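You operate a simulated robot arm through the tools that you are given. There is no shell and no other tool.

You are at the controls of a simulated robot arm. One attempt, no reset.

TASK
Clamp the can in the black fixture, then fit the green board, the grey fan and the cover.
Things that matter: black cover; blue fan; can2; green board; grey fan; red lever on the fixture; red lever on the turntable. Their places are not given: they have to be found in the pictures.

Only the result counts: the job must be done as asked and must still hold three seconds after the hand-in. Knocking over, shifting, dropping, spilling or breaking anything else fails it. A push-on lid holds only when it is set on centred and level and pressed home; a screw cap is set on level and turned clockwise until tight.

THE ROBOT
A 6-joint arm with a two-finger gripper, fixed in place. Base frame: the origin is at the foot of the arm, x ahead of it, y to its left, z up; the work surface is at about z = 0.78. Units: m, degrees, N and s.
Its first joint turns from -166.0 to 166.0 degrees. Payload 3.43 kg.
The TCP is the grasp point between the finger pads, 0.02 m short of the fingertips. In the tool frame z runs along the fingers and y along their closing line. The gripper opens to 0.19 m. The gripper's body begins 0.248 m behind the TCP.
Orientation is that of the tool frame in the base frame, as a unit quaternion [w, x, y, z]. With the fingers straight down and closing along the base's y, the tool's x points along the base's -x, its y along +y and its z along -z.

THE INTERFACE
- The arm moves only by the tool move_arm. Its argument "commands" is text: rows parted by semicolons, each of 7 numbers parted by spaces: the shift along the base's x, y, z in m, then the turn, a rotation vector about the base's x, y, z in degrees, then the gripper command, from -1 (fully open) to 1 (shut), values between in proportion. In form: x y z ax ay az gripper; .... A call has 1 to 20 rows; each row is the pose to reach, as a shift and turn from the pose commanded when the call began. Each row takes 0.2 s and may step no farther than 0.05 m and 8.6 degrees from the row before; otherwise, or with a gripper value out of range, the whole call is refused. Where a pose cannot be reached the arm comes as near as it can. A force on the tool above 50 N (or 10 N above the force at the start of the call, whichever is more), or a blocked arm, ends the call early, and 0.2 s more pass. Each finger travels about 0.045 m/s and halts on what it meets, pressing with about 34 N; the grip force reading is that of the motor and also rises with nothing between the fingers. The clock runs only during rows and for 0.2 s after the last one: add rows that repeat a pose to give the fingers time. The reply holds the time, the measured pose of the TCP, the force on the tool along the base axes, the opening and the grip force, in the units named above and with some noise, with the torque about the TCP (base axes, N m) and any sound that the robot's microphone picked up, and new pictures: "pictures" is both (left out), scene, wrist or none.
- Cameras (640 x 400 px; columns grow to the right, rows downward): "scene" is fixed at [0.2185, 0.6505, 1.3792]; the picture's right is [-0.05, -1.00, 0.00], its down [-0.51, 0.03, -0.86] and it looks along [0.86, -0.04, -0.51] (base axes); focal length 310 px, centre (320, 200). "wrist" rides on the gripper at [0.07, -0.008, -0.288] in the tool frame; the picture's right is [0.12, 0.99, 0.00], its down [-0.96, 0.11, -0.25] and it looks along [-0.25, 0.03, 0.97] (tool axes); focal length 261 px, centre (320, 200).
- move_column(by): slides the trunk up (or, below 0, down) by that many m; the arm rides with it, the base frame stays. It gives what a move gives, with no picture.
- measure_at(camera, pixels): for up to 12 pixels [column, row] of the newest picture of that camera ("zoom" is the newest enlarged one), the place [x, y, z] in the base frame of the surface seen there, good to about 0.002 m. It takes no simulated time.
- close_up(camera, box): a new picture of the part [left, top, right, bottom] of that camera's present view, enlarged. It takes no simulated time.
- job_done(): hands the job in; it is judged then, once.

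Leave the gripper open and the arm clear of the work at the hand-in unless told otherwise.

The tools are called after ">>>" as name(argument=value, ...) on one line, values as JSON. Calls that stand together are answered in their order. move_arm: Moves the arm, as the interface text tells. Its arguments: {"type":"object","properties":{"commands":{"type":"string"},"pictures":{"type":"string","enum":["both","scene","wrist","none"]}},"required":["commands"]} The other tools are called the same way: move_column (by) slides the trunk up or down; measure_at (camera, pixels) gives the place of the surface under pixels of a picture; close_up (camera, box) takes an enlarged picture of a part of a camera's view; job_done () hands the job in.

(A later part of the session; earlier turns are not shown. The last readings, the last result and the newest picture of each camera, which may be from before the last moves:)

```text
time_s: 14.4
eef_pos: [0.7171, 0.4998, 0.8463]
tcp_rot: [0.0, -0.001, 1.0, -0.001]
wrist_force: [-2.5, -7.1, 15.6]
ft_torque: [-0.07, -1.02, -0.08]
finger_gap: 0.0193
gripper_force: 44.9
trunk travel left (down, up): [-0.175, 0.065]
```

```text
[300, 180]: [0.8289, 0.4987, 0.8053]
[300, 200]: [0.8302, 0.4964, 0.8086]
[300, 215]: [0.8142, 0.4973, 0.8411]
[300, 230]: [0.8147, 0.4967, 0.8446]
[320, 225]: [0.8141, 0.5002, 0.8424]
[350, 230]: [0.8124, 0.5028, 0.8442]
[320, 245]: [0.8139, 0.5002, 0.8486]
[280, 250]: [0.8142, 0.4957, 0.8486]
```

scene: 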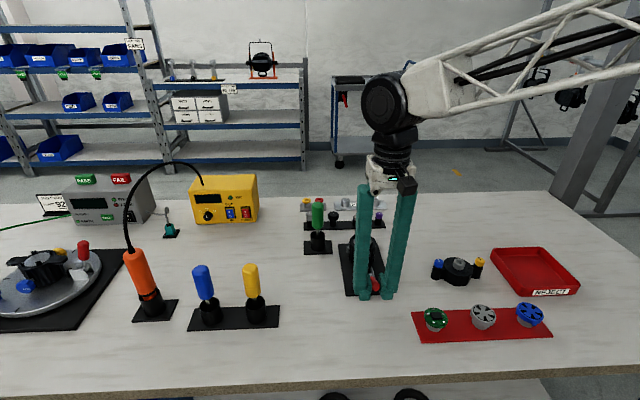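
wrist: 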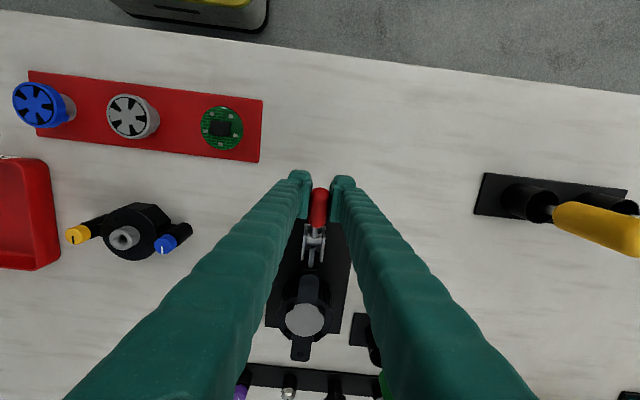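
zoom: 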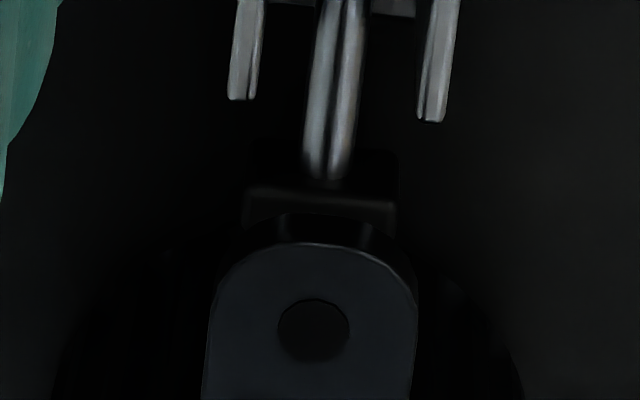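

The pad has advanced to ≈0.829, so backward is the clamping direction. I continue along the arc towards ~85°, watching force and sound.

>>> move_arm(commands="-0.0023 0 -0.0052 0 0 0 1; -0.0041 0 -0.0107 0 0 0 1; -0.0055 0 -0.0163 0 0 0 1; -0.0063 0 -0.022 0 0 0 1; -0.0063 0 -0.022 0 0 0 1", pictures="wrist")

>>> close_up(camera="wrist", box=[280, 190, 350, 320])

>>> close_up(camera="scene", box=[335, 225, 415, 305])

```text
time_s: 15.6
eef_pos: [0.712, 0.4989, 0.8239]
tcp_rot: [0.0, -0.001, 1.0, -0.001]
wrist_force: [-8.1, -5.4, 22.7]
ft_torque: [0.01, -1.49, -0.11]
finger_gap: 0.0172
gripper_force: 45.2
trunk travel left (down, up): [-0.175, 0.065]
```

wrist: 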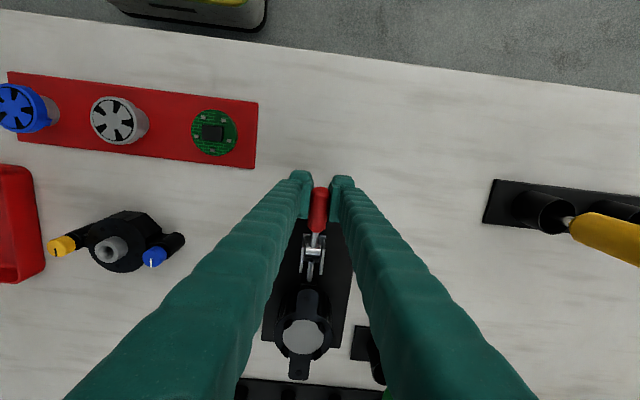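

```text
3.08 times, centred on (315, 255) of wrist
```

zoom: 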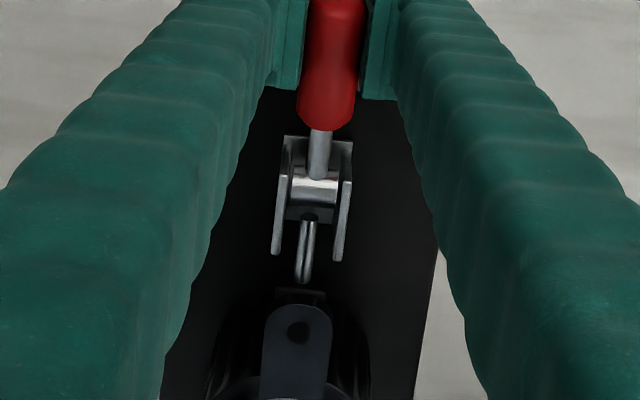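

```text
5.00 times, centred on (375, 265) of scene
```

zoom: 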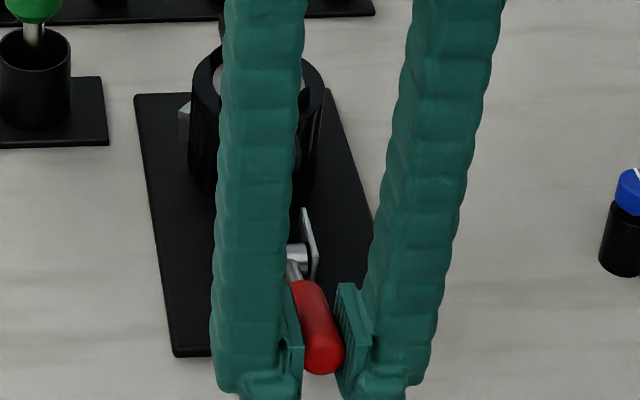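

Handle near horizontal, forces still moderate (23 N). I check the pad and the handle.

>>> close_up(camera="wrist", box=[292, 270, 322, 310])

>>> measure_at(camera="zoom", pixels=[[300, 100], [300, 120], [300, 140], [300, 160], [300, 180], [300, 200], [300, 220], [300, 250], [350, 170], [300, 300]])

>>> measure_at(camera="wrist", pixels=[[320, 192], [319, 205], [318, 215], [316, 227], [315, 237], [312, 255], [311, 265], [310, 275]])

```text
10.00 times, centred on (307, 290) of wrist
```

zoom: 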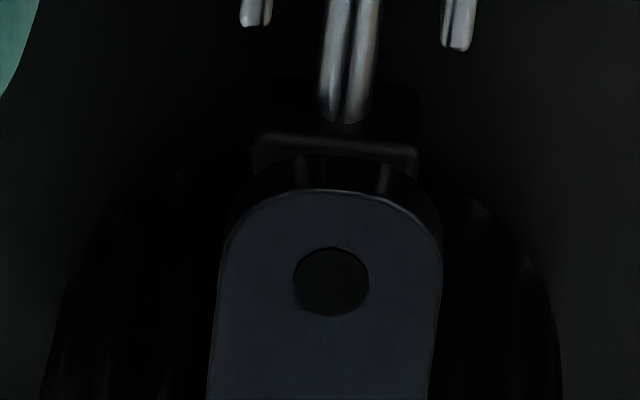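

```text
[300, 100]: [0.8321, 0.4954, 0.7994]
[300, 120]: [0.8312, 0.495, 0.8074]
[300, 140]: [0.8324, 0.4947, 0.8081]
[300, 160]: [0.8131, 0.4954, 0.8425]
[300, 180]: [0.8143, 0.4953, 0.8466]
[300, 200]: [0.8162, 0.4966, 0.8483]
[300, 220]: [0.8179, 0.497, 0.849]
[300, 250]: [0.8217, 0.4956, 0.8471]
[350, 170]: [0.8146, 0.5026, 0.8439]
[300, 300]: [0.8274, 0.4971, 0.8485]
```

```text
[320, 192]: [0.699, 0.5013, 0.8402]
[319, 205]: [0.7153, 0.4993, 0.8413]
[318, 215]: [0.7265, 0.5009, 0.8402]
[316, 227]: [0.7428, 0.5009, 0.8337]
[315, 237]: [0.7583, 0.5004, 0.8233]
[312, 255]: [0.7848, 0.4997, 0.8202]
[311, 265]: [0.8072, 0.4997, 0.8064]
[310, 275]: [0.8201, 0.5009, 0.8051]
```

Pad back face is now ≈0.832; the handle axis is still ~77° from vertical. I push further down in small steps.

>>> move_arm(commands="0 0 -0.003 0 0 0 1; 0 0 -0.006 0 0 0 1; 0 0 -0.009 0 0 0 1; 0 0 -0.009 0 0 0 1", pictures="wrist")

>>> close_up(camera="wrist", box=[285, 180, 345, 320])

>>> measure_at(camera="wrist", pixels=[[320, 192], [319, 205], [318, 215], [316, 227], [315, 237], [312, 255], [308, 340], [300, 350], [308, 325]])

```text
time_s: 16.6
eef_pos: [0.7107, 0.5004, 0.814]
tcp_rot: [0.0, -0.001, 1.0, 0.0]
wrist_force: [-13.9, -7.3, 19.4]
ft_torque: [0.02, -1.51, -0.15]
finger_gap: 0.0164
gripper_force: 45.1
trunk travel left (down, up): [-0.175, 0.065]
```

wrist: 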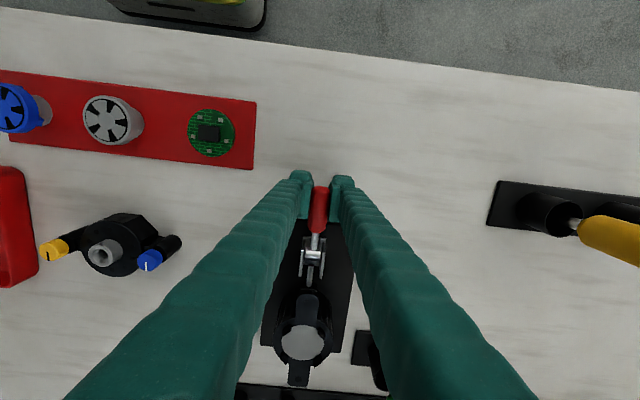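

```text
2.86 times, centred on (315, 250) of wrist
```

zoom: 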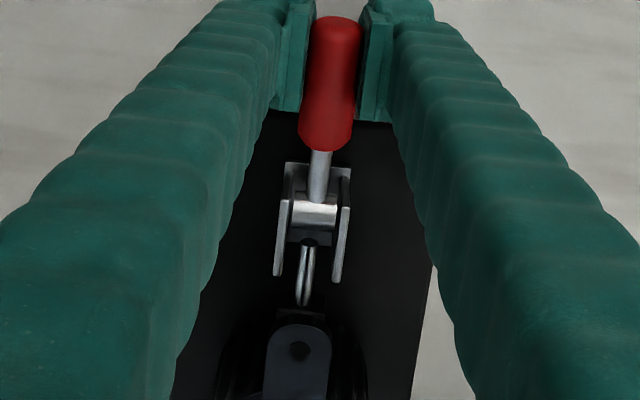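

```text
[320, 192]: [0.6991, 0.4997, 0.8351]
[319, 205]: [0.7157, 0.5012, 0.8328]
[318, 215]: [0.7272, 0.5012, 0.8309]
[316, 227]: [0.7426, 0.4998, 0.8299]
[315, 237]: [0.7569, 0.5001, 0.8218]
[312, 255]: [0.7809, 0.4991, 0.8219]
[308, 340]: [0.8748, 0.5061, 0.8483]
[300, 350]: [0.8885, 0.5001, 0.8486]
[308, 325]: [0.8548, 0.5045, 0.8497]
```

The handle is ~84° down (axis z≈0.823 at x≈0.716) and still moving. I release, lift, close the fingers, and will press the handle down from above to finish the throw without the tips nearing the table.

>>> move_arm(commands="0 0 0.002 0 0 0 0.6; 0 0 0.002 0 0 0 0.5; 0 0 0.03 0 0 0 0.5; 0 0 0.065 0 0 0 0.7; 0 0 0.065 0 0 0 1; 0 0 0.065 0 0 0 1; 0 0 0.065 0 0 0 1", pictures="both")

>>> close_up(camera="scene", box=[335, 225, 415, 305])

>>> close_up(camera="wrist", box=[270, 160, 370, 320])

```text
time_s: 18.2
eef_pos: [0.7137, 0.5005, 0.8791]
tcp_rot: [-0.001, -0.001, 1.0, -0.001]
wrist_force: [0.1, 0.0, -0.5]
ft_torque: [0.03, -0.03, 0.01]
finger_gap: 0.0
gripper_force: 33.3
trunk travel left (down, up): [-0.175, 0.065]
```

scene: 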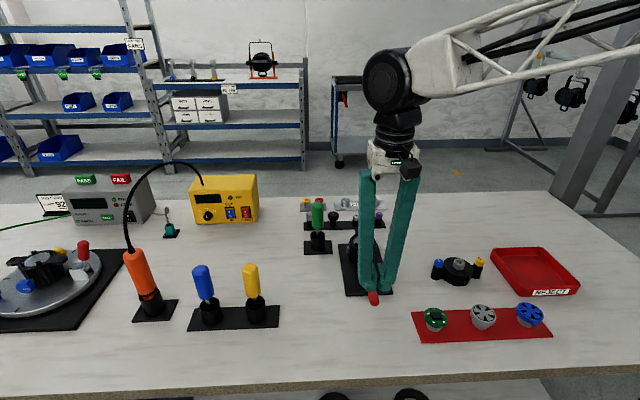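
wrist: 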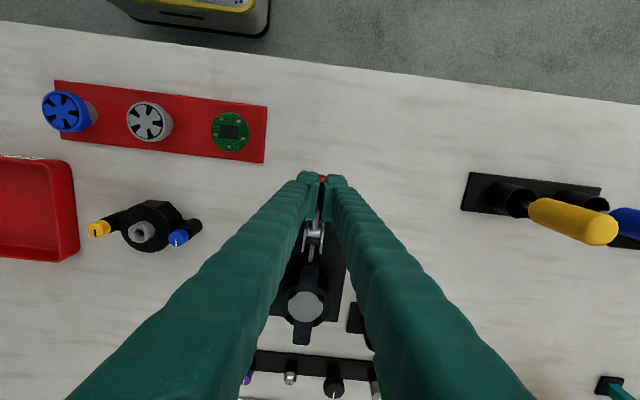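

```text
5.00 times, centred on (375, 265) of scene
```

zoom: 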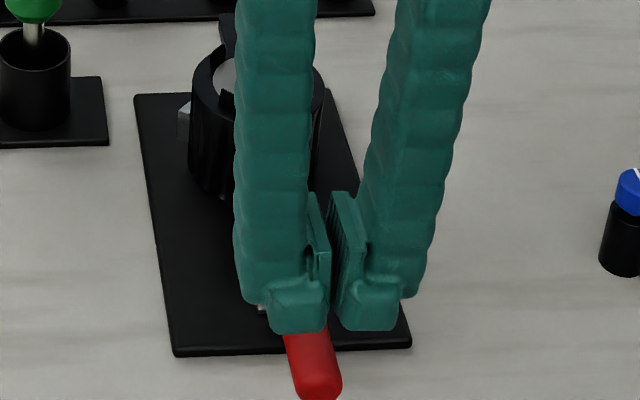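

```text
2.50 times, centred on (320, 240) of wrist
```

zoom: 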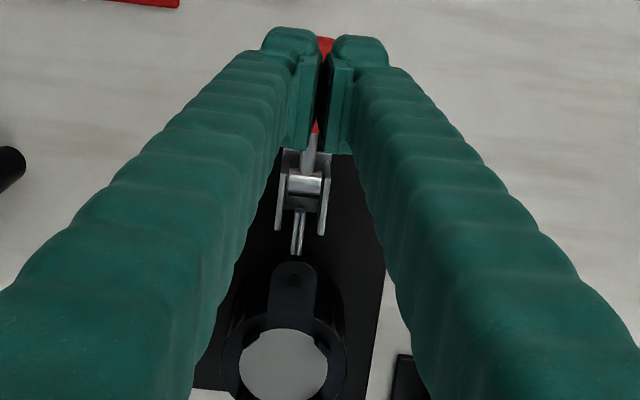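

The lever stays down when released. Now I press down on it with closed fingers from above in small steps.

>>> move_arm(commands="0 0 -0.015 0 0 0 1; 0 0 -0.022 0 0 0 1; 0 0 -0.026 0 0 0 1; 0 0 -0.029 0 0 0 1; 0 0 -0.032 0 0 0 1; 0 0 -0.032 0 0 0 1", pictures="none")

```text
time_s: 19.6
eef_pos: [0.7109, 0.4993, 0.8478]
tcp_rot: [0.001, 0.0, 1.0, 0.0]
wrist_force: [0.0, -0.2, 0.2]
ft_torque: [0.0, -0.02, -0.01]
finger_gap: 0.0
gripper_force: 33.6
trunk travel left (down, up): [-0.175, 0.065]
```

No contact yet (tip ≈0.828). I keep going down in small steps.

>>> move_arm(commands="0 0 -0.003 0 0 0 1; 0 0 -0.006 0 0 0 1; 0 0 -0.009 0 0 0 1; 0 0 -0.009 0 0 0 1", pictures="none")

```text
time_s: 20.6
eef_pos: [0.7128, 0.5013, 0.8401]
tcp_rot: [0.001, -0.001, 1.0, 0.0]
wrist_force: [-0.7, -0.1, 17.2]
ft_torque: [-0.07, -0.14, 0.05]
finger_gap: 0.0059
gripper_force: 34.0
trunk travel left (down, up): [-0.175, 0.065]
```

The fingers were wedged apart by the round handle (gap 0.006). I lift, open to 0.05 and shift −0.034 in y so that one finger alone sits over the handle.

>>> move_arm(commands="0 0 0.02 0 0 0 1; 0 -0.02 0.035 0 0 0 0.474; 0 -0.034 0.035 0 0 0 0.474; 0 -0.034 0.035 0 0 0 0.474", pictures="wrist")

>>> close_up(camera="scene", box=[335, 225, 415, 305])

```text
time_s: 21.6
eef_pos: [0.7126, 0.4654, 0.8745]
tcp_rot: [0.001, -0.001, 1.0, 0.001]
wrist_force: [-0.2, -0.3, -0.7]
ft_torque: [0.02, 0.0, 0.0]
finger_gap: 0.0498
gripper_force: 0.2
trunk travel left (down, up): [-0.175, 0.065]
```

wrist: 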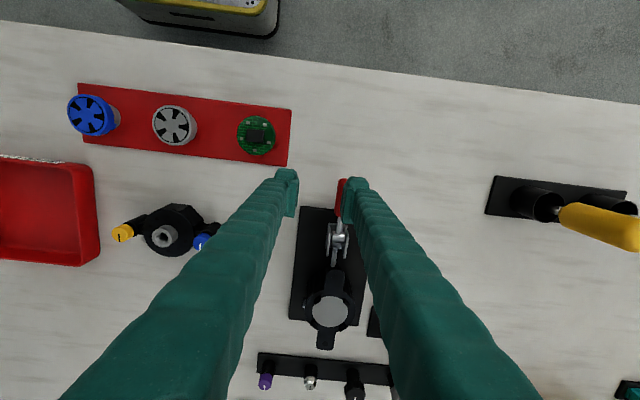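

```text
5.00 times, centred on (375, 265) of scene
```

zoom: 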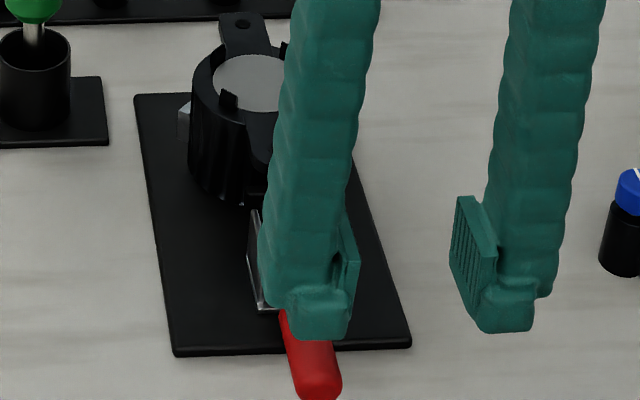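

>>> measure_at(camera="wrist", pixels=[[350, 182], [357, 180], [366, 185], [349, 200], [353, 215], [343, 195], [287, 172], [297, 185]])

>>> measure_at(camera="zoom", pixels=[[320, 325], [290, 325], [345, 325], [355, 260], [300, 300], [315, 380], [300, 345], [330, 390]])

```text
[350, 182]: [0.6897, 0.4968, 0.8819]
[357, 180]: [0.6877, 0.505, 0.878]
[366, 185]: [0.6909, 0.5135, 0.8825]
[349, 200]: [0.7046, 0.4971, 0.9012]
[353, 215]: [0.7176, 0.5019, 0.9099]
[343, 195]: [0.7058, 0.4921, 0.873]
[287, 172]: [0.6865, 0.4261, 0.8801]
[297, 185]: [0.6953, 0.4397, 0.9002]
```

```text
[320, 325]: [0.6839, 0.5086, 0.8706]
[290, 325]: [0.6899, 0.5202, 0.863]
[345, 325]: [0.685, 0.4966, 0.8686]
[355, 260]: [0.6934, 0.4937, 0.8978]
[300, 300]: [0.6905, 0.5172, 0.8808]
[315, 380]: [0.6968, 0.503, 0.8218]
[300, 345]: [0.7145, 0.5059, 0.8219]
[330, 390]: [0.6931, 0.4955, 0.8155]
```

The pressing finger spans y 0.493–0.520; handle axis is y≈0.5005. I shift −0.007 more in y and press down in small steps.

>>> move_arm(commands="0 -0.007 0 0 0 0 0.474; 0 -0.007 -0.015 0 0 0 0.474; 0 -0.007 -0.028 0 0 0 0.474; 0 -0.007 -0.031 0 0 0 0.474; 0 -0.007 -0.034 0 0 0 0.474; 0 -0.007 -0.037 0 0 0 0.474; 0 -0.007 -0.037 0 0 0 0.474", pictures="none")

```text
time_s: 23.0
eef_pos: [0.7124, 0.4602, 0.8429]
tcp_rot: [0.003, -0.001, 1.0, 0.003]
wrist_force: [-10.9, -4.7, 31.3]
ft_torque: [1.15, 0.0, 0.6]
finger_gap: 0.0486
gripper_force: 0.1
trunk travel left (down, up): [-0.175, 0.065]
stopped in row 7: the force on the tool passed its limit at 53 N (the readings are from after the stop); the commanded pose is now the measured one
```

The force passed 50 N at tip z≈0.823. I check where the handle and pad stand.

>>> close_up(camera="scene", box=[335, 225, 415, 305])

>>> measure_at(camera="zoom", pixels=[[315, 380], [300, 345], [330, 390], [310, 395], [325, 335], [290, 315]])

>>> close_up(camera="wrist", box=[280, 170, 380, 340])

```text
5.00 times, centred on (375, 265) of scene
```

zoom: 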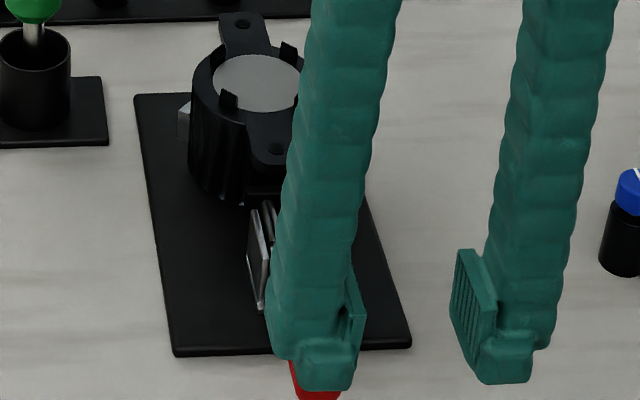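

```text
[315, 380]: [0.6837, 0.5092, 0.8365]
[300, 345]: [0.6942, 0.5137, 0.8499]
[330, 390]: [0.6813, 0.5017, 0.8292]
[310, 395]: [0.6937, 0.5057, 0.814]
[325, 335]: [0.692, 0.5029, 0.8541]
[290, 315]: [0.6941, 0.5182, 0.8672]
```

```text
2.35 times, centred on (330, 255) of wrist
```

zoom: 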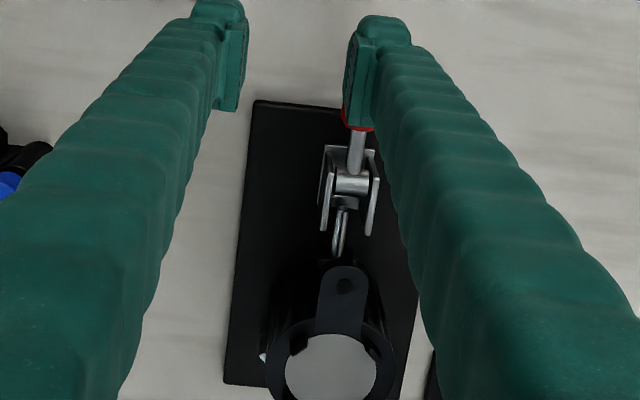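

I lift off and look at the lever, pad and can.

>>> move_arm(commands="0 0 0.03 0 0 0 0.474; 0 -0.03 0.07 0 0 0 0.474; 0 -0.06 0.1 0 0 0 0.474; 0 -0.06 0.1 0 0 0 0.474", pictures="both")

>>> close_up(camera="scene", box=[340, 225, 400, 305])

>>> close_up(camera="wrist", box=[330, 160, 420, 300])

```text
time_s: 24.0
eef_pos: [0.7125, 0.3991, 0.943]
tcp_rot: [0.001, -0.001, 1.0, 0.002]
wrist_force: [-0.4, 0.1, 0.8]
ft_torque: [0.05, -0.04, -0.03]
finger_gap: 0.0503
gripper_force: 0.1
trunk travel left (down, up): [-0.175, 0.065]
```

scene: 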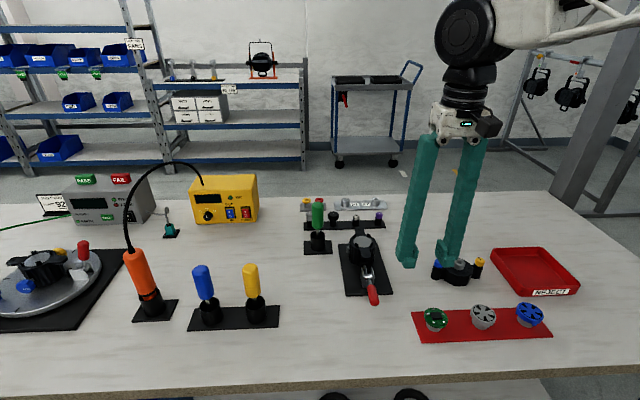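
wrist: 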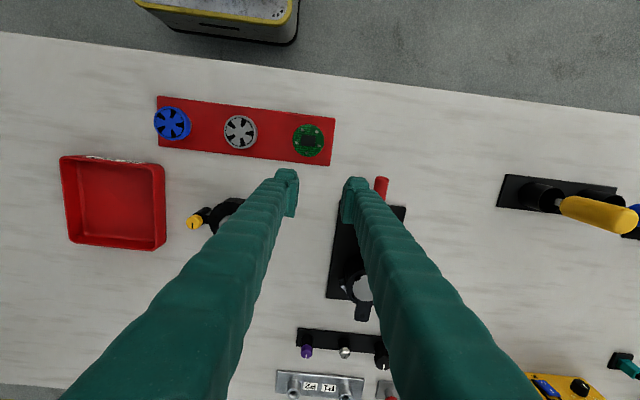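

```text
5.00 times, centred on (370, 265) of scene
```

zoom: 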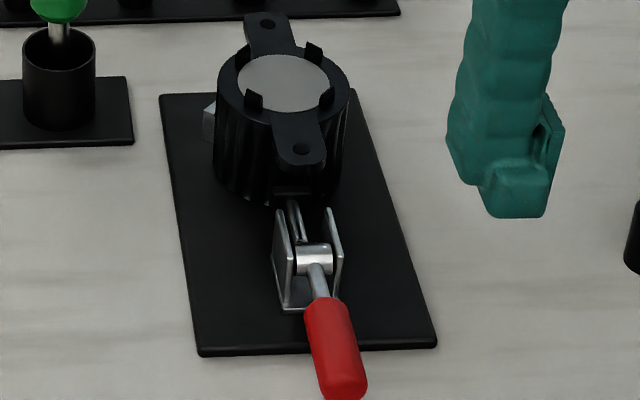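

```text
2.86 times, centred on (375, 230) of wrist
```

zoom: 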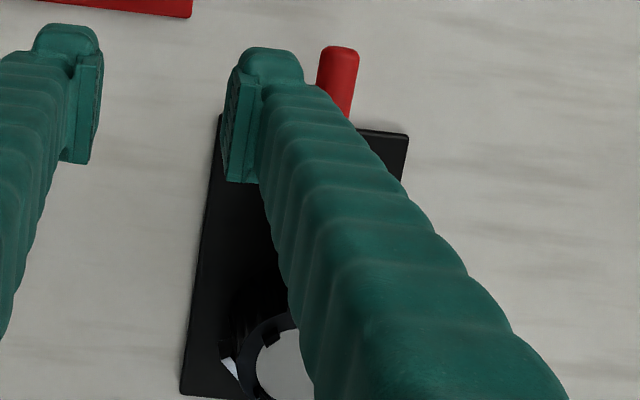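

The lever now lies nearly horizontal. I measure its slope and the pad.

>>> close_up(camera="scene", box=[355, 250, 385, 308])

>>> measure_at(camera="zoom", pixels=[[320, 250], [330, 290], [345, 340], [350, 360], [305, 200], [300, 180], [300, 135], [285, 120], [280, 105], [265, 85], [290, 80]])

```text
6.90 times, centred on (370, 279) of scene
```

zoom: 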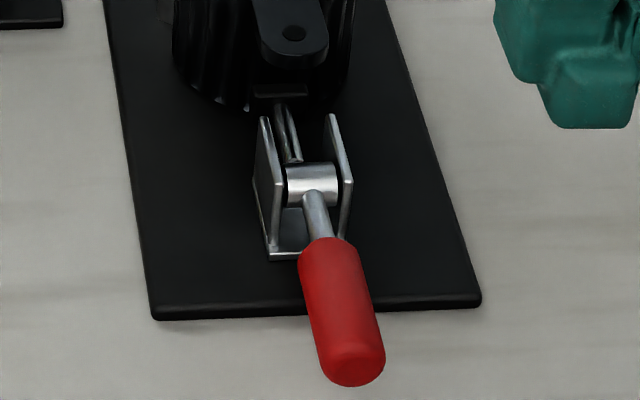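

```text
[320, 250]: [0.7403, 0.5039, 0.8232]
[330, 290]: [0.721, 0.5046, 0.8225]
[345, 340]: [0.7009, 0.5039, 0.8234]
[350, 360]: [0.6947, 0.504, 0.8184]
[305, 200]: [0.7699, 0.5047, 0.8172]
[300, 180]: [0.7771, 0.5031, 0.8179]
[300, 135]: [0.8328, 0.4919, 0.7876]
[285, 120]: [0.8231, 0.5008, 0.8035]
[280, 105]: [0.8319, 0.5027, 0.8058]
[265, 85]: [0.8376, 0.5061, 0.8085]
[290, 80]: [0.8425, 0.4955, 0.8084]
```

The handle is level (top z=0.823 along its length), i.e. about 75° of throw. I check the pad contact and the can's position.

>>> close_up(camera="scene", box=[357, 250, 377, 276])

>>> measure_at(camera="zoom", pixels=[[250, 145], [290, 145], [250, 155], [290, 160], [300, 175], [230, 150], [330, 150], [280, 130], [280, 120], [200, 150], [200, 120], [360, 120]])

>>> close_up(camera="scene", box=[340, 222, 386, 262])

>>> measure_at(camera="zoom", pixels=[[286, 78], [352, 328], [228, 195], [408, 195], [317, 140], [317, 252], [255, 218], [406, 212], [378, 120], [238, 130], [320, 195]])

```text
15.38 times, centred on (367, 263) of scene
```

zoom: 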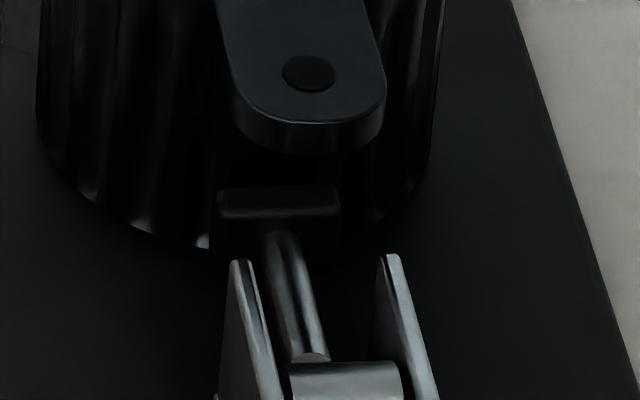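

```text
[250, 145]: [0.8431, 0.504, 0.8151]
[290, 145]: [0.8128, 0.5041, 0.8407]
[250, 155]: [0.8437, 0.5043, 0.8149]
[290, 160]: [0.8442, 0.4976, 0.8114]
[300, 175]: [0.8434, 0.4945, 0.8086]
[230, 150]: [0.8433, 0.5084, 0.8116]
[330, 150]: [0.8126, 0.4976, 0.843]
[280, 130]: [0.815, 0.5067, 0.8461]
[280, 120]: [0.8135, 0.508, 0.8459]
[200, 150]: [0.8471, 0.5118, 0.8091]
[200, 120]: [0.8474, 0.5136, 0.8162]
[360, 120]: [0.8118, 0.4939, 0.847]
```

```text
10.00 times, centred on (363, 242) of scene
```

zoom: 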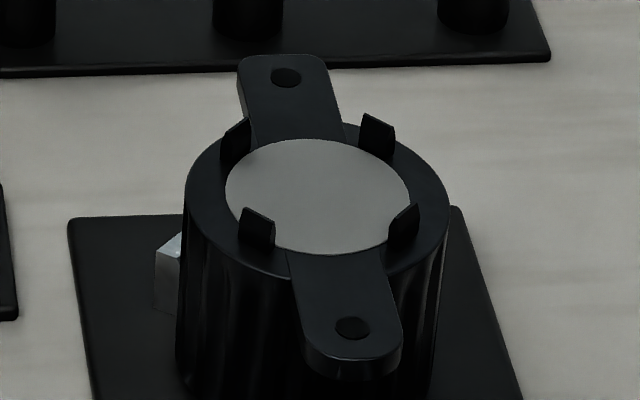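

```text
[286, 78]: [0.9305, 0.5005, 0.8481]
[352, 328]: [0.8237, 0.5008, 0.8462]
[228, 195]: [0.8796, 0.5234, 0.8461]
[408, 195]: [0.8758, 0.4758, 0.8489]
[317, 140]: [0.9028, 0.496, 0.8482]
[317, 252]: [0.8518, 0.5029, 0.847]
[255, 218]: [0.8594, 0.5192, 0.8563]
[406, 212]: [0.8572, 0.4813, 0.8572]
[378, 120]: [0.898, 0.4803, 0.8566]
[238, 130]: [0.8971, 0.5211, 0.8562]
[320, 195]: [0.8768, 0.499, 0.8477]
```

The pad now abuts the can wall and the can has not shifted. To make sure the throw is complete, I press once more near the handle's end and see whether it moves further.

>>> move_arm(commands="-0.005 0.03 -0.02 0 0 0 0.474; -0.01 0.059 -0.05 0 0 0 0.474; -0.01 0.059 -0.085 0 0 0 0.474; -0.01 0.059 -0.096 0 0 0 0.474; -0.01 0.059 -0.099 0 0 0 0.474; -0.01 0.059 -0.102 0 0 0 0.474; -0.01 0.059 -0.104 0 0 0 0.474; -0.01 0.059 -0.106 0 0 0 0.474; -0.01 0.059 -0.108 0 0 0 0.474", pictures="none")

```text
time_s: 25.6
eef_pos: [0.7049, 0.4614, 0.8433]
tcp_rot: [0.005, -0.001, 1.0, 0.004]
wrist_force: [-7.9, -2.4, 30.8]
ft_torque: [1.14, -0.07, 0.44]
finger_gap: 0.0489
gripper_force: 0.1
trunk travel left (down, up): [-0.175, 0.065]
stopped in row 7: the force on the tool passed its limit at 54 N (the readings are from after the stop); the commanded pose is now the measured one
```

It stopped at the same height at 54 N, so the lever is at its end stop: the can is clamped. I lift and go above the green board, opening to 0.085.

>>> move_arm(commands="0 -0.01 0.035 0 0 0 0.474; 0 -0.03 0.075 0 0 0 0.3; -0.025 -0.06 0.1 0 0 0 0.105; -0.05 -0.083 0.1 0 0 0 0.105; -0.05 -0.083 0.1 0 0 0 0.105", pictures="both")

>>> close_up(camera="scene", box=[340, 225, 400, 305])

>>> close_up(camera="wrist", box=[280, 140, 360, 210])

```text
time_s: 26.8
eef_pos: [0.6554, 0.3778, 0.9396]
tcp_rot: [0.005, -0.001, 1.0, 0.002]
wrist_force: [0.0, -0.3, 0.2]
ft_torque: [0.03, -0.03, 0.01]
finger_gap: 0.085
gripper_force: 0.1
trunk travel left (down, up): [-0.175, 0.065]
```

scene: 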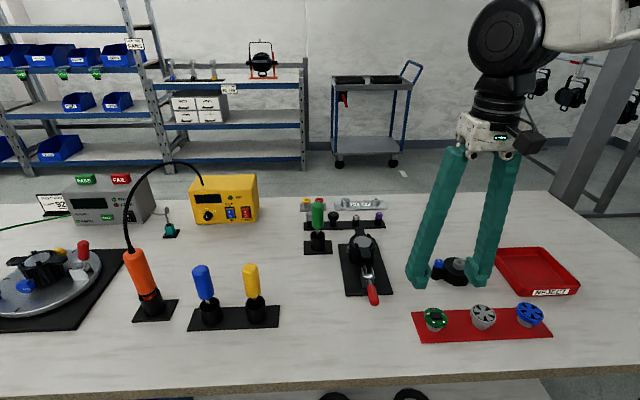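
wrist: 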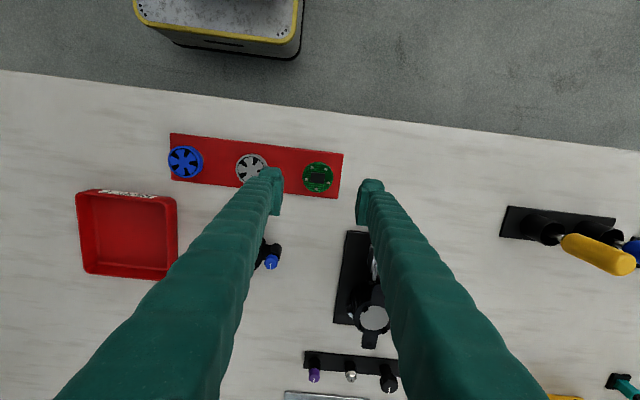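

```text
5.00 times, centred on (370, 265) of scene
```

zoom: 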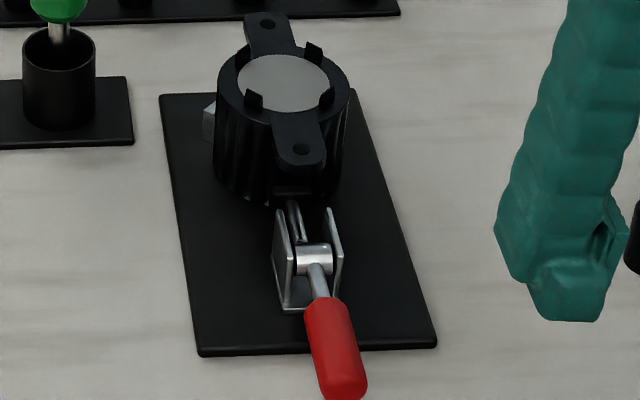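

```text
5.71 times, centred on (320, 175) of wrist
```

zoom: 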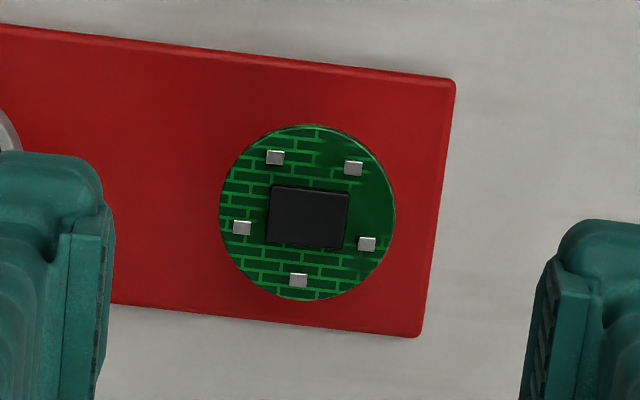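

The lever lies down and the can is unchanged. The tool picked up a ~0.6° tilt after the stop, which I will correct. First I measure the board edges on this zoom.

>>> measure_at(camera="zoom", pixels=[[224, 212], [392, 212], [308, 129], [308, 296], [250, 150], [366, 272], [366, 152], [250, 272], [308, 216], [275, 190], [343, 243], [308, 298]])

>>> move_arm(commands="0 0 0 -0.2 0.57 0 0.105; 0 0 0 -0.2 0.57 0 0.105", pictures="none")

```text
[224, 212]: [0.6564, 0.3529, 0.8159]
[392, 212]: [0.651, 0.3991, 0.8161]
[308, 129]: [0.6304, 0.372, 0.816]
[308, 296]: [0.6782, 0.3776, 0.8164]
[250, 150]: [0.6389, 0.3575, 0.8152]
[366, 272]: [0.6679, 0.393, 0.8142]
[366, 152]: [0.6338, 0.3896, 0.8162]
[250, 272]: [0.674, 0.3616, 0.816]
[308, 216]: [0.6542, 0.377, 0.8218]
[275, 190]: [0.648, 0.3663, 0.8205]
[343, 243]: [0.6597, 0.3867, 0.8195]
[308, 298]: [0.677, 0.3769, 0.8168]
```

```text
time_s: 27.4
eef_pos: [0.6557, 0.3788, 0.9408]
tcp_rot: [-0.001, -0.001, 1.0, 0.001]
wrist_force: [-0.4, 0.0, 0.6]
ft_torque: [0.03, 0.0, -0.02]
finger_gap: 0.0853
gripper_force: 0.0
trunk travel left (down, up): [-0.175, 0.065]
```

Board centre ≈(0.654, 0.376), radius ≈0.024, top ≈0.815. Tilt is corrected. I descend so that the tips come to about the board's underside (TCP z≈0.830), fingers still open 0.085.

>>> move_arm(commands="-0.0016 -0.0023 -0.04 0 0 0 0.105; -0.0016 -0.0023 -0.08 0 0 0 0.105; -0.0016 -0.0023 -0.1 0 0 0 0.105; -0.0016 -0.0023 -0.11 0 0 0 0.105; -0.0016 -0.0023 -0.11 0 0 0 0.105", pictures="wrist")

>>> close_up(camera="scene", box=[400, 290, 480, 345])

>>> close_up(camera="wrist", box=[260, 150, 380, 230])

```text
time_s: 28.6
eef_pos: [0.6529, 0.3782, 0.8313]
tcp_rot: [0.0, 0.0, 1.0, 0.001]
wrist_force: [0.1, 0.2, 0.6]
ft_torque: [0.02, 0.0, -0.01]
finger_gap: 0.0846
gripper_force: 0.1
trunk travel left (down, up): [-0.175, 0.065]
```

wrist: 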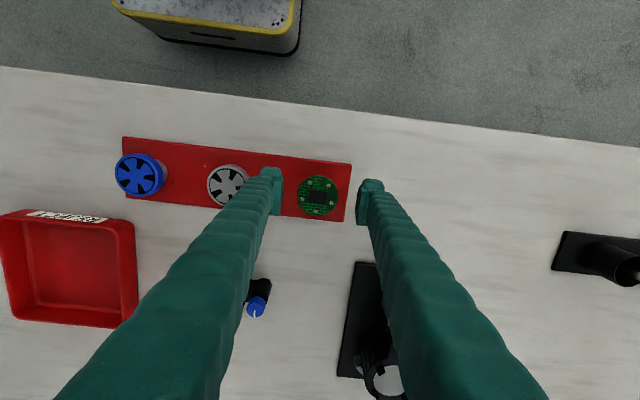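

```text
7.27 times, centred on (440, 318) of scene
```

zoom: 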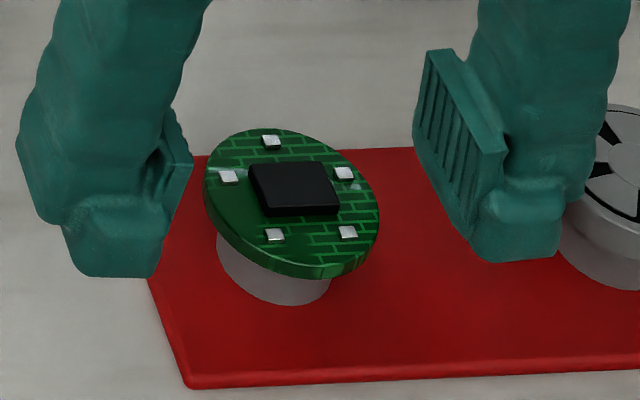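

```text
5.00 times, centred on (320, 190) of wrist
```

zoom: 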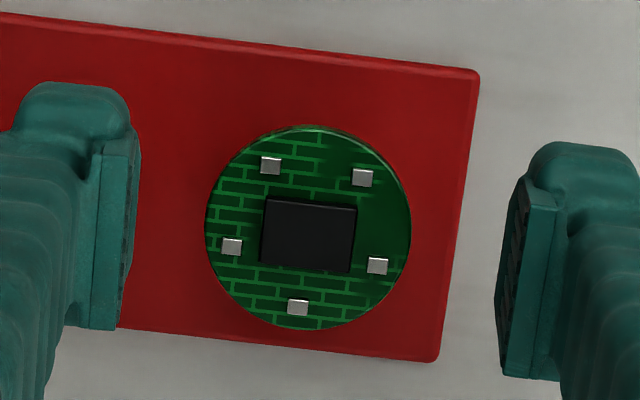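

The fingers straddle the board. I measure the tips' and pads' heights relative to the board.

>>> measure_at(camera="zoom", pixels=[[60, 200], [105, 160], [115, 320], [130, 200], [500, 300], [510, 200], [520, 370], [308, 230], [570, 160], [210, 240], [408, 240]])

>>> measure_at(camera="wrist", pixels=[[318, 196], [300, 199], [338, 199], [320, 178], [316, 215]])

>>> close_up(camera="scene", box=[400, 290, 480, 345])

>>> measure_at(camera="zoom", pixels=[[110, 268], [75, 268], [155, 265], [170, 205], [190, 165], [460, 235], [425, 170], [430, 60], [505, 150], [520, 250], [560, 240], [475, 245]])

```text
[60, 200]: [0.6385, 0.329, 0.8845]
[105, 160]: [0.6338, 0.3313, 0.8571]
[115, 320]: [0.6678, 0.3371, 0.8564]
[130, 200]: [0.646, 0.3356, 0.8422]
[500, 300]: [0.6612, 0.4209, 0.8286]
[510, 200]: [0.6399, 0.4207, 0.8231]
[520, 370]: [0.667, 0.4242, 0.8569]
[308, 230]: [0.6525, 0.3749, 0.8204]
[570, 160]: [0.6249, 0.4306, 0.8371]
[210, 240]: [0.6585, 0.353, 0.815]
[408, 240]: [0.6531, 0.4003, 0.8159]
```

```text
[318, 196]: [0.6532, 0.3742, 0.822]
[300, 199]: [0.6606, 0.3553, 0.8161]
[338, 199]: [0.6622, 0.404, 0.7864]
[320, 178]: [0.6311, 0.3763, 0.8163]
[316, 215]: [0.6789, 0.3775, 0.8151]
```

```text
7.27 times, centred on (440, 318) of scene
```

zoom: 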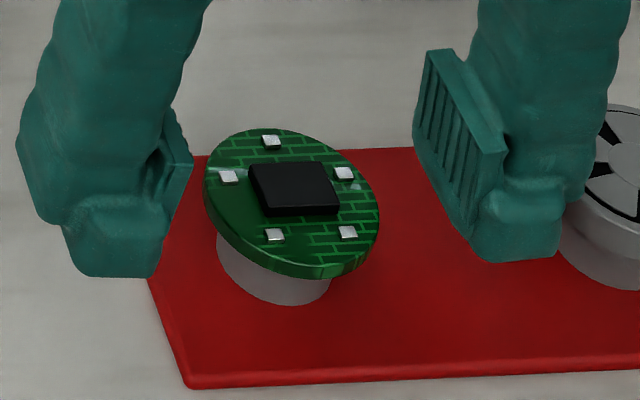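

```text
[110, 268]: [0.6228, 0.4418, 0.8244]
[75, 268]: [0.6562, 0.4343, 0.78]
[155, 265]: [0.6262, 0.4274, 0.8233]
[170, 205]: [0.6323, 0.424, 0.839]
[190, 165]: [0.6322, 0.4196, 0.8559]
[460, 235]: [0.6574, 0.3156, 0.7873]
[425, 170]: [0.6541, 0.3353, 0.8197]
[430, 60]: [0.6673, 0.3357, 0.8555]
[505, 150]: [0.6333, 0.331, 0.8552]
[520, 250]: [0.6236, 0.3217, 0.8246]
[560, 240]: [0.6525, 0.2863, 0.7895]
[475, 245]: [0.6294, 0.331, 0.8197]
```

The board's edge is between the pads; collision tip (TCP−0.02) is at ≈0.811. I lower 1 mm and close gently.

>>> move_arm(commands="0.001 -0.001 -0.001 0 0 0 0.3; 0.001 -0.001 -0.001 0 0 0 0.45; 0.001 -0.001 -0.001 0 0 0 0.6; 0.001 -0.001 -0.001 0 0 0 1; 0.001 -0.001 -0.001 0 0 0 1", pictures="wrist")

>>> close_up(camera="scene", box=[400, 290, 480, 345])

>>> close_up(camera="wrist", box=[260, 150, 380, 230])

```text
time_s: 29.7
eef_pos: [0.6564, 0.3764, 0.8378]
tcp_rot: [0.004, -0.001, 1.0, 0.004]
wrist_force: [0.0, -3.9, 58.1]
ft_torque: [-0.15, 0.13, 0.01]
finger_gap: 0.0061
gripper_force: 12.7
trunk travel left (down, up): [-0.175, 0.065]
stopped in row 5: the force on the tool passed its limit at 52 N (the readings are from after the stop); the commanded pose is now the measured one
```

wrist: 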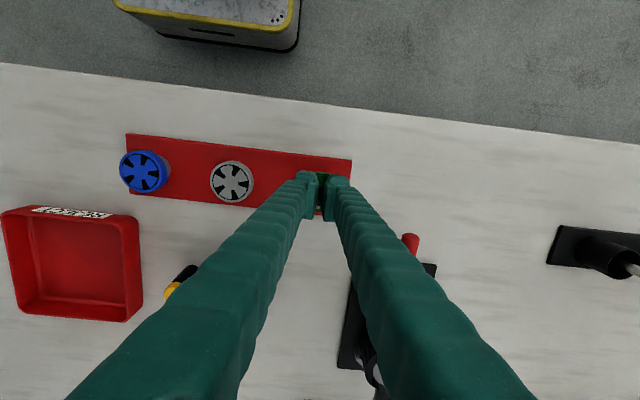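

```text
7.27 times, centred on (440, 318) of scene
```

zoom: 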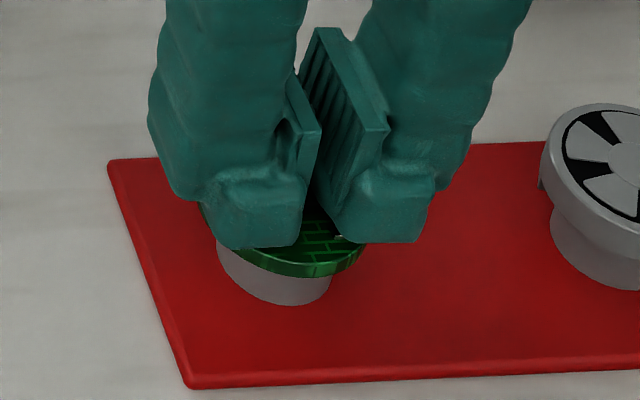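

```text
5.00 times, centred on (320, 190) of wrist
```

zoom: 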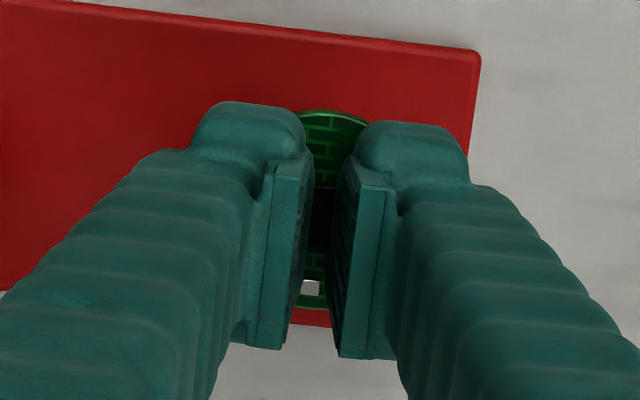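

The fingers slid over the board's top instead of gripping its rim — the gripping faces begin higher than the tips. I ease off upward while opening right away.

>>> measure_at(camera="zoom", pixels=[[310, 155], [320, 310], [318, 130], [280, 340], [345, 340]])

>>> move_arm(commands="0 0 0.003 0 0 0 0.9; 0 0 0.008 0 0 0 0.6; 0 0 0.02 0 0 0 0.3; 0 0 0.035 0 0 0 0.105; 0 0 0.035 0 0 0 0.105", pictures="both")

>>> close_up(camera="scene", box=[400, 290, 480, 345])

>>> close_up(camera="wrist", box=[260, 150, 380, 230])

```text
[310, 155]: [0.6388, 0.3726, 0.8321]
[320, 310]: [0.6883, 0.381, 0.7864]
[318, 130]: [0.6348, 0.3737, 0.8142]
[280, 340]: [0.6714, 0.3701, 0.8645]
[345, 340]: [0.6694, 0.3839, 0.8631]
```

```text
time_s: 30.9
eef_pos: [0.6563, 0.3751, 0.8672]
tcp_rot: [0.001, -0.001, 1.0, 0.002]
wrist_force: [-0.6, -0.1, -0.5]
ft_torque: [0.01, 0.04, 0.01]
finger_gap: 0.0852
gripper_force: 0.1
trunk travel left (down, up): [-0.175, 0.065]
```

scene: 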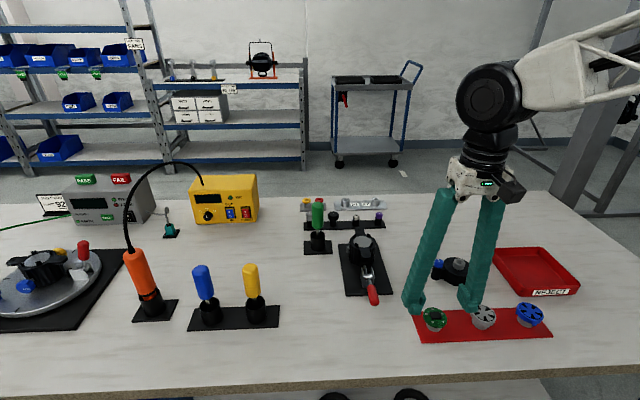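
wrist: 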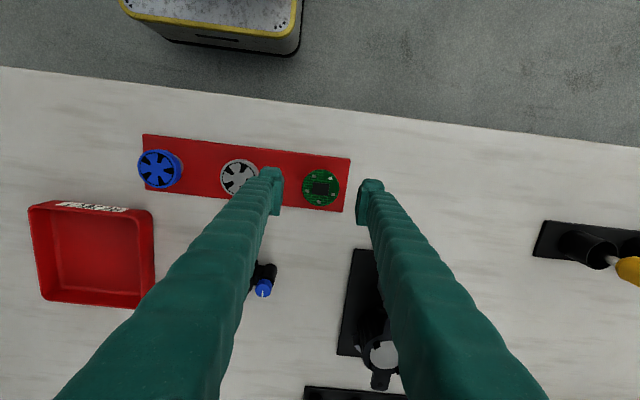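

```text
7.27 times, centred on (440, 318) of scene
```

zoom: 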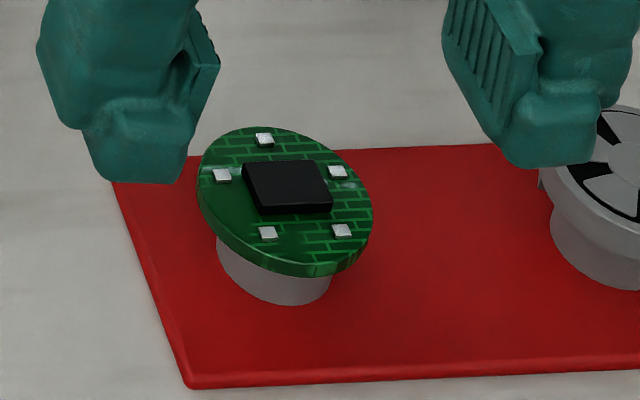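

```text
5.00 times, centred on (320, 190) of wrist
```

zoom: 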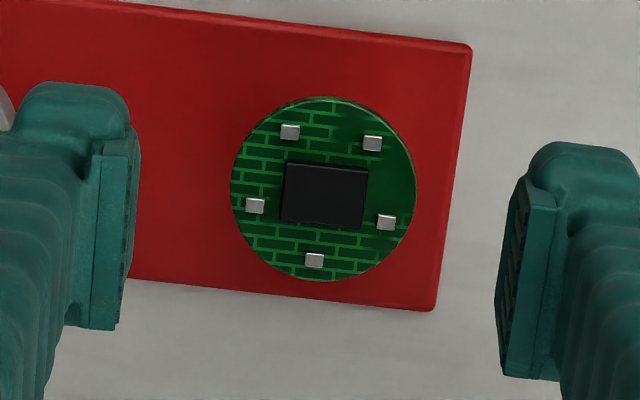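

The board stayed level on its peg (moved ~2 mm to +y). I re-measure the board and the finger tip geometry.

>>> measure_at(camera="zoom", pixels=[[234, 190], [413, 190], [323, 100], [323, 278], [260, 125], [387, 252], [387, 125], [260, 252], [323, 195]])

>>> close_up(camera="scene", box=[400, 290, 480, 345])

>>> measure_at(camera="zoom", pixels=[[140, 150], [140, 165], [140, 178], [110, 178], [175, 178], [545, 160], [515, 160], [575, 160], [490, 135], [450, 75], [188, 120], [545, 140]])

```text
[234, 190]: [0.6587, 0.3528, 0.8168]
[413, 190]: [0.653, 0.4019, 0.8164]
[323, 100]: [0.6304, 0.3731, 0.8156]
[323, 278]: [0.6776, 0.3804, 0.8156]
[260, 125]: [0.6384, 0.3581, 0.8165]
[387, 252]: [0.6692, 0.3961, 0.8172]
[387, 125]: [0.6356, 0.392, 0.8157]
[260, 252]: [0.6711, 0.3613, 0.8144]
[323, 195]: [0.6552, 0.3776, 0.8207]
```

```text
7.27 times, centred on (440, 318) of scene
```

zoom: 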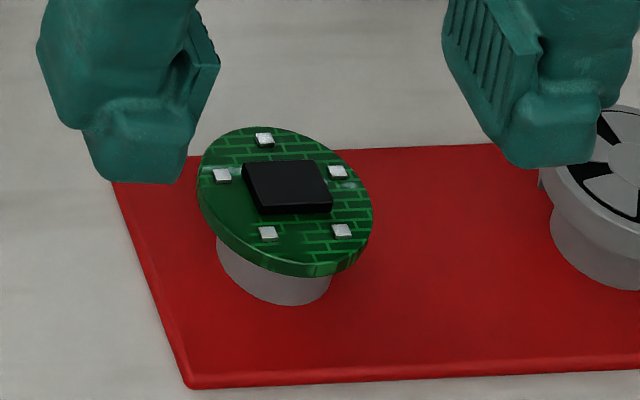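

```text
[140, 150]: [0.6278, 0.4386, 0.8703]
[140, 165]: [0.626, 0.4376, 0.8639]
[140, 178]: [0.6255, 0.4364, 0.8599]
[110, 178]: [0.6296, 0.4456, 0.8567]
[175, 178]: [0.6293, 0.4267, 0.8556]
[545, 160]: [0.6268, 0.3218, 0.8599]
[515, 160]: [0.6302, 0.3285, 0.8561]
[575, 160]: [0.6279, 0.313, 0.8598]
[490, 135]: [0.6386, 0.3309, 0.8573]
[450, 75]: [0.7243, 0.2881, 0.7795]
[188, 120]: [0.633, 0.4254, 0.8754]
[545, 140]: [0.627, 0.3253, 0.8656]
```

The finger pads visually start ≈0.0115 below the TCP, with recessed rounded tips below that; so I must go deeper (TCP ≈0.8215). Board centre is now ≈(0.6543, 0.377). I take a still reading to average pose noise first.

>>> move_arm(commands="0 0 0 0 0 0 0.105", pictures="none")

>>> move_arm(commands="0 0 0 0 0 0 0.105", pictures="none")

>>> move_arm(commands="0 0 0 0 0 0 0.105", pictures="none")

```text
time_s: 31.3
eef_pos: [0.6551, 0.3756, 0.8682]
tcp_rot: [0.001, -0.001, 1.0, 0.003]
wrist_force: [0.2, 0.8, 0.2]
ft_torque: [0.04, 0.02, -0.03]
finger_gap: 0.085
gripper_force: 0.1
trunk travel left (down, up): [-0.175, 0.065]
```

```text
time_s: 31.7
eef_pos: [0.6559, 0.3751, 0.8672]
tcp_rot: [0.001, 0.0, 1.0, 0.001]
wrist_force: [-0.8, -0.4, 0.5]
ft_torque: [0.0, -0.02, -0.04]
finger_gap: 0.0852
gripper_force: 0.1
trunk travel left (down, up): [-0.175, 0.065]
```

```text
time_s: 32.1
eef_pos: [0.6558, 0.3753, 0.8679]
tcp_rot: [0.001, -0.001, 1.0, 0.003]
wrist_force: [0.8, 0.8, -0.3]
ft_torque: [-0.01, 0.02, -0.01]
finger_gap: 0.0851
gripper_force: 0.1
trunk travel left (down, up): [-0.175, 0.065]
```

Average pose (0.6558, 0.3753, 0.8676). I correct the small tilt and descend to TCP ≈(0.6543, 0.377, 0.8215), then look.

>>> move_arm(commands="-0.0015 0.0017 -0.015 -0.26 0.11 -0.09 0.105; -0.0015 0.0017 -0.03 -0.26 0.11 -0.09 0.105; -0.0015 0.0017 -0.04 -0.26 0.11 -0.09 0.105; -0.0015 0.0017 -0.0461 -0.26 0.11 -0.09 0.105; -0.0015 0.0017 -0.0461 -0.26 0.11 -0.09 0.105", pictures="wrist")

>>> close_up(camera="scene", box=[400, 290, 480, 345])

>>> close_up(camera="wrist", box=[260, 150, 380, 230])

```text
time_s: 33.3
eef_pos: [0.6544, 0.3777, 0.8214]
tcp_rot: [0.0, 0.0, 1.0, 0.0]
wrist_force: [-0.6, 0.6, 0.4]
ft_torque: [-0.02, 0.0, 0.0]
finger_gap: 0.085
gripper_force: 0.0
trunk travel left (down, up): [-0.175, 0.065]
```

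wrist: 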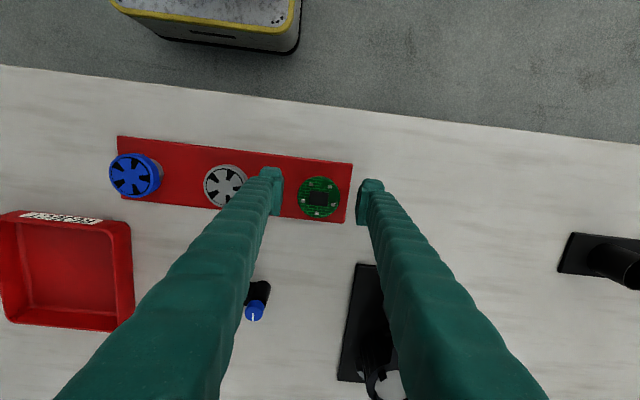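

```text
7.27 times, centred on (440, 318) of scene
```

zoom: 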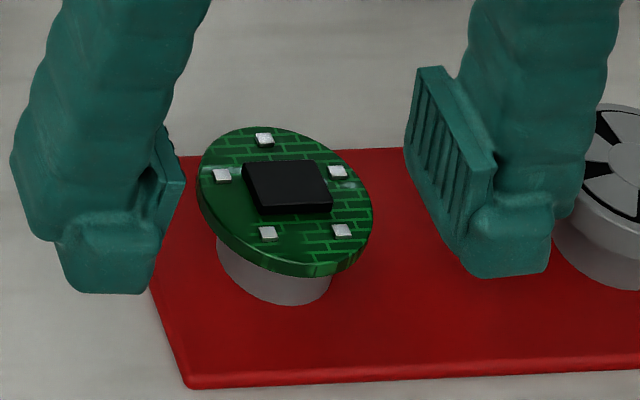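

```text
5.00 times, centred on (320, 190) of wrist
```

zoom: 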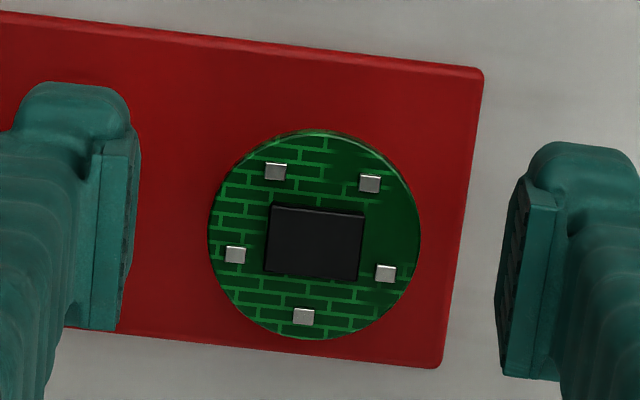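

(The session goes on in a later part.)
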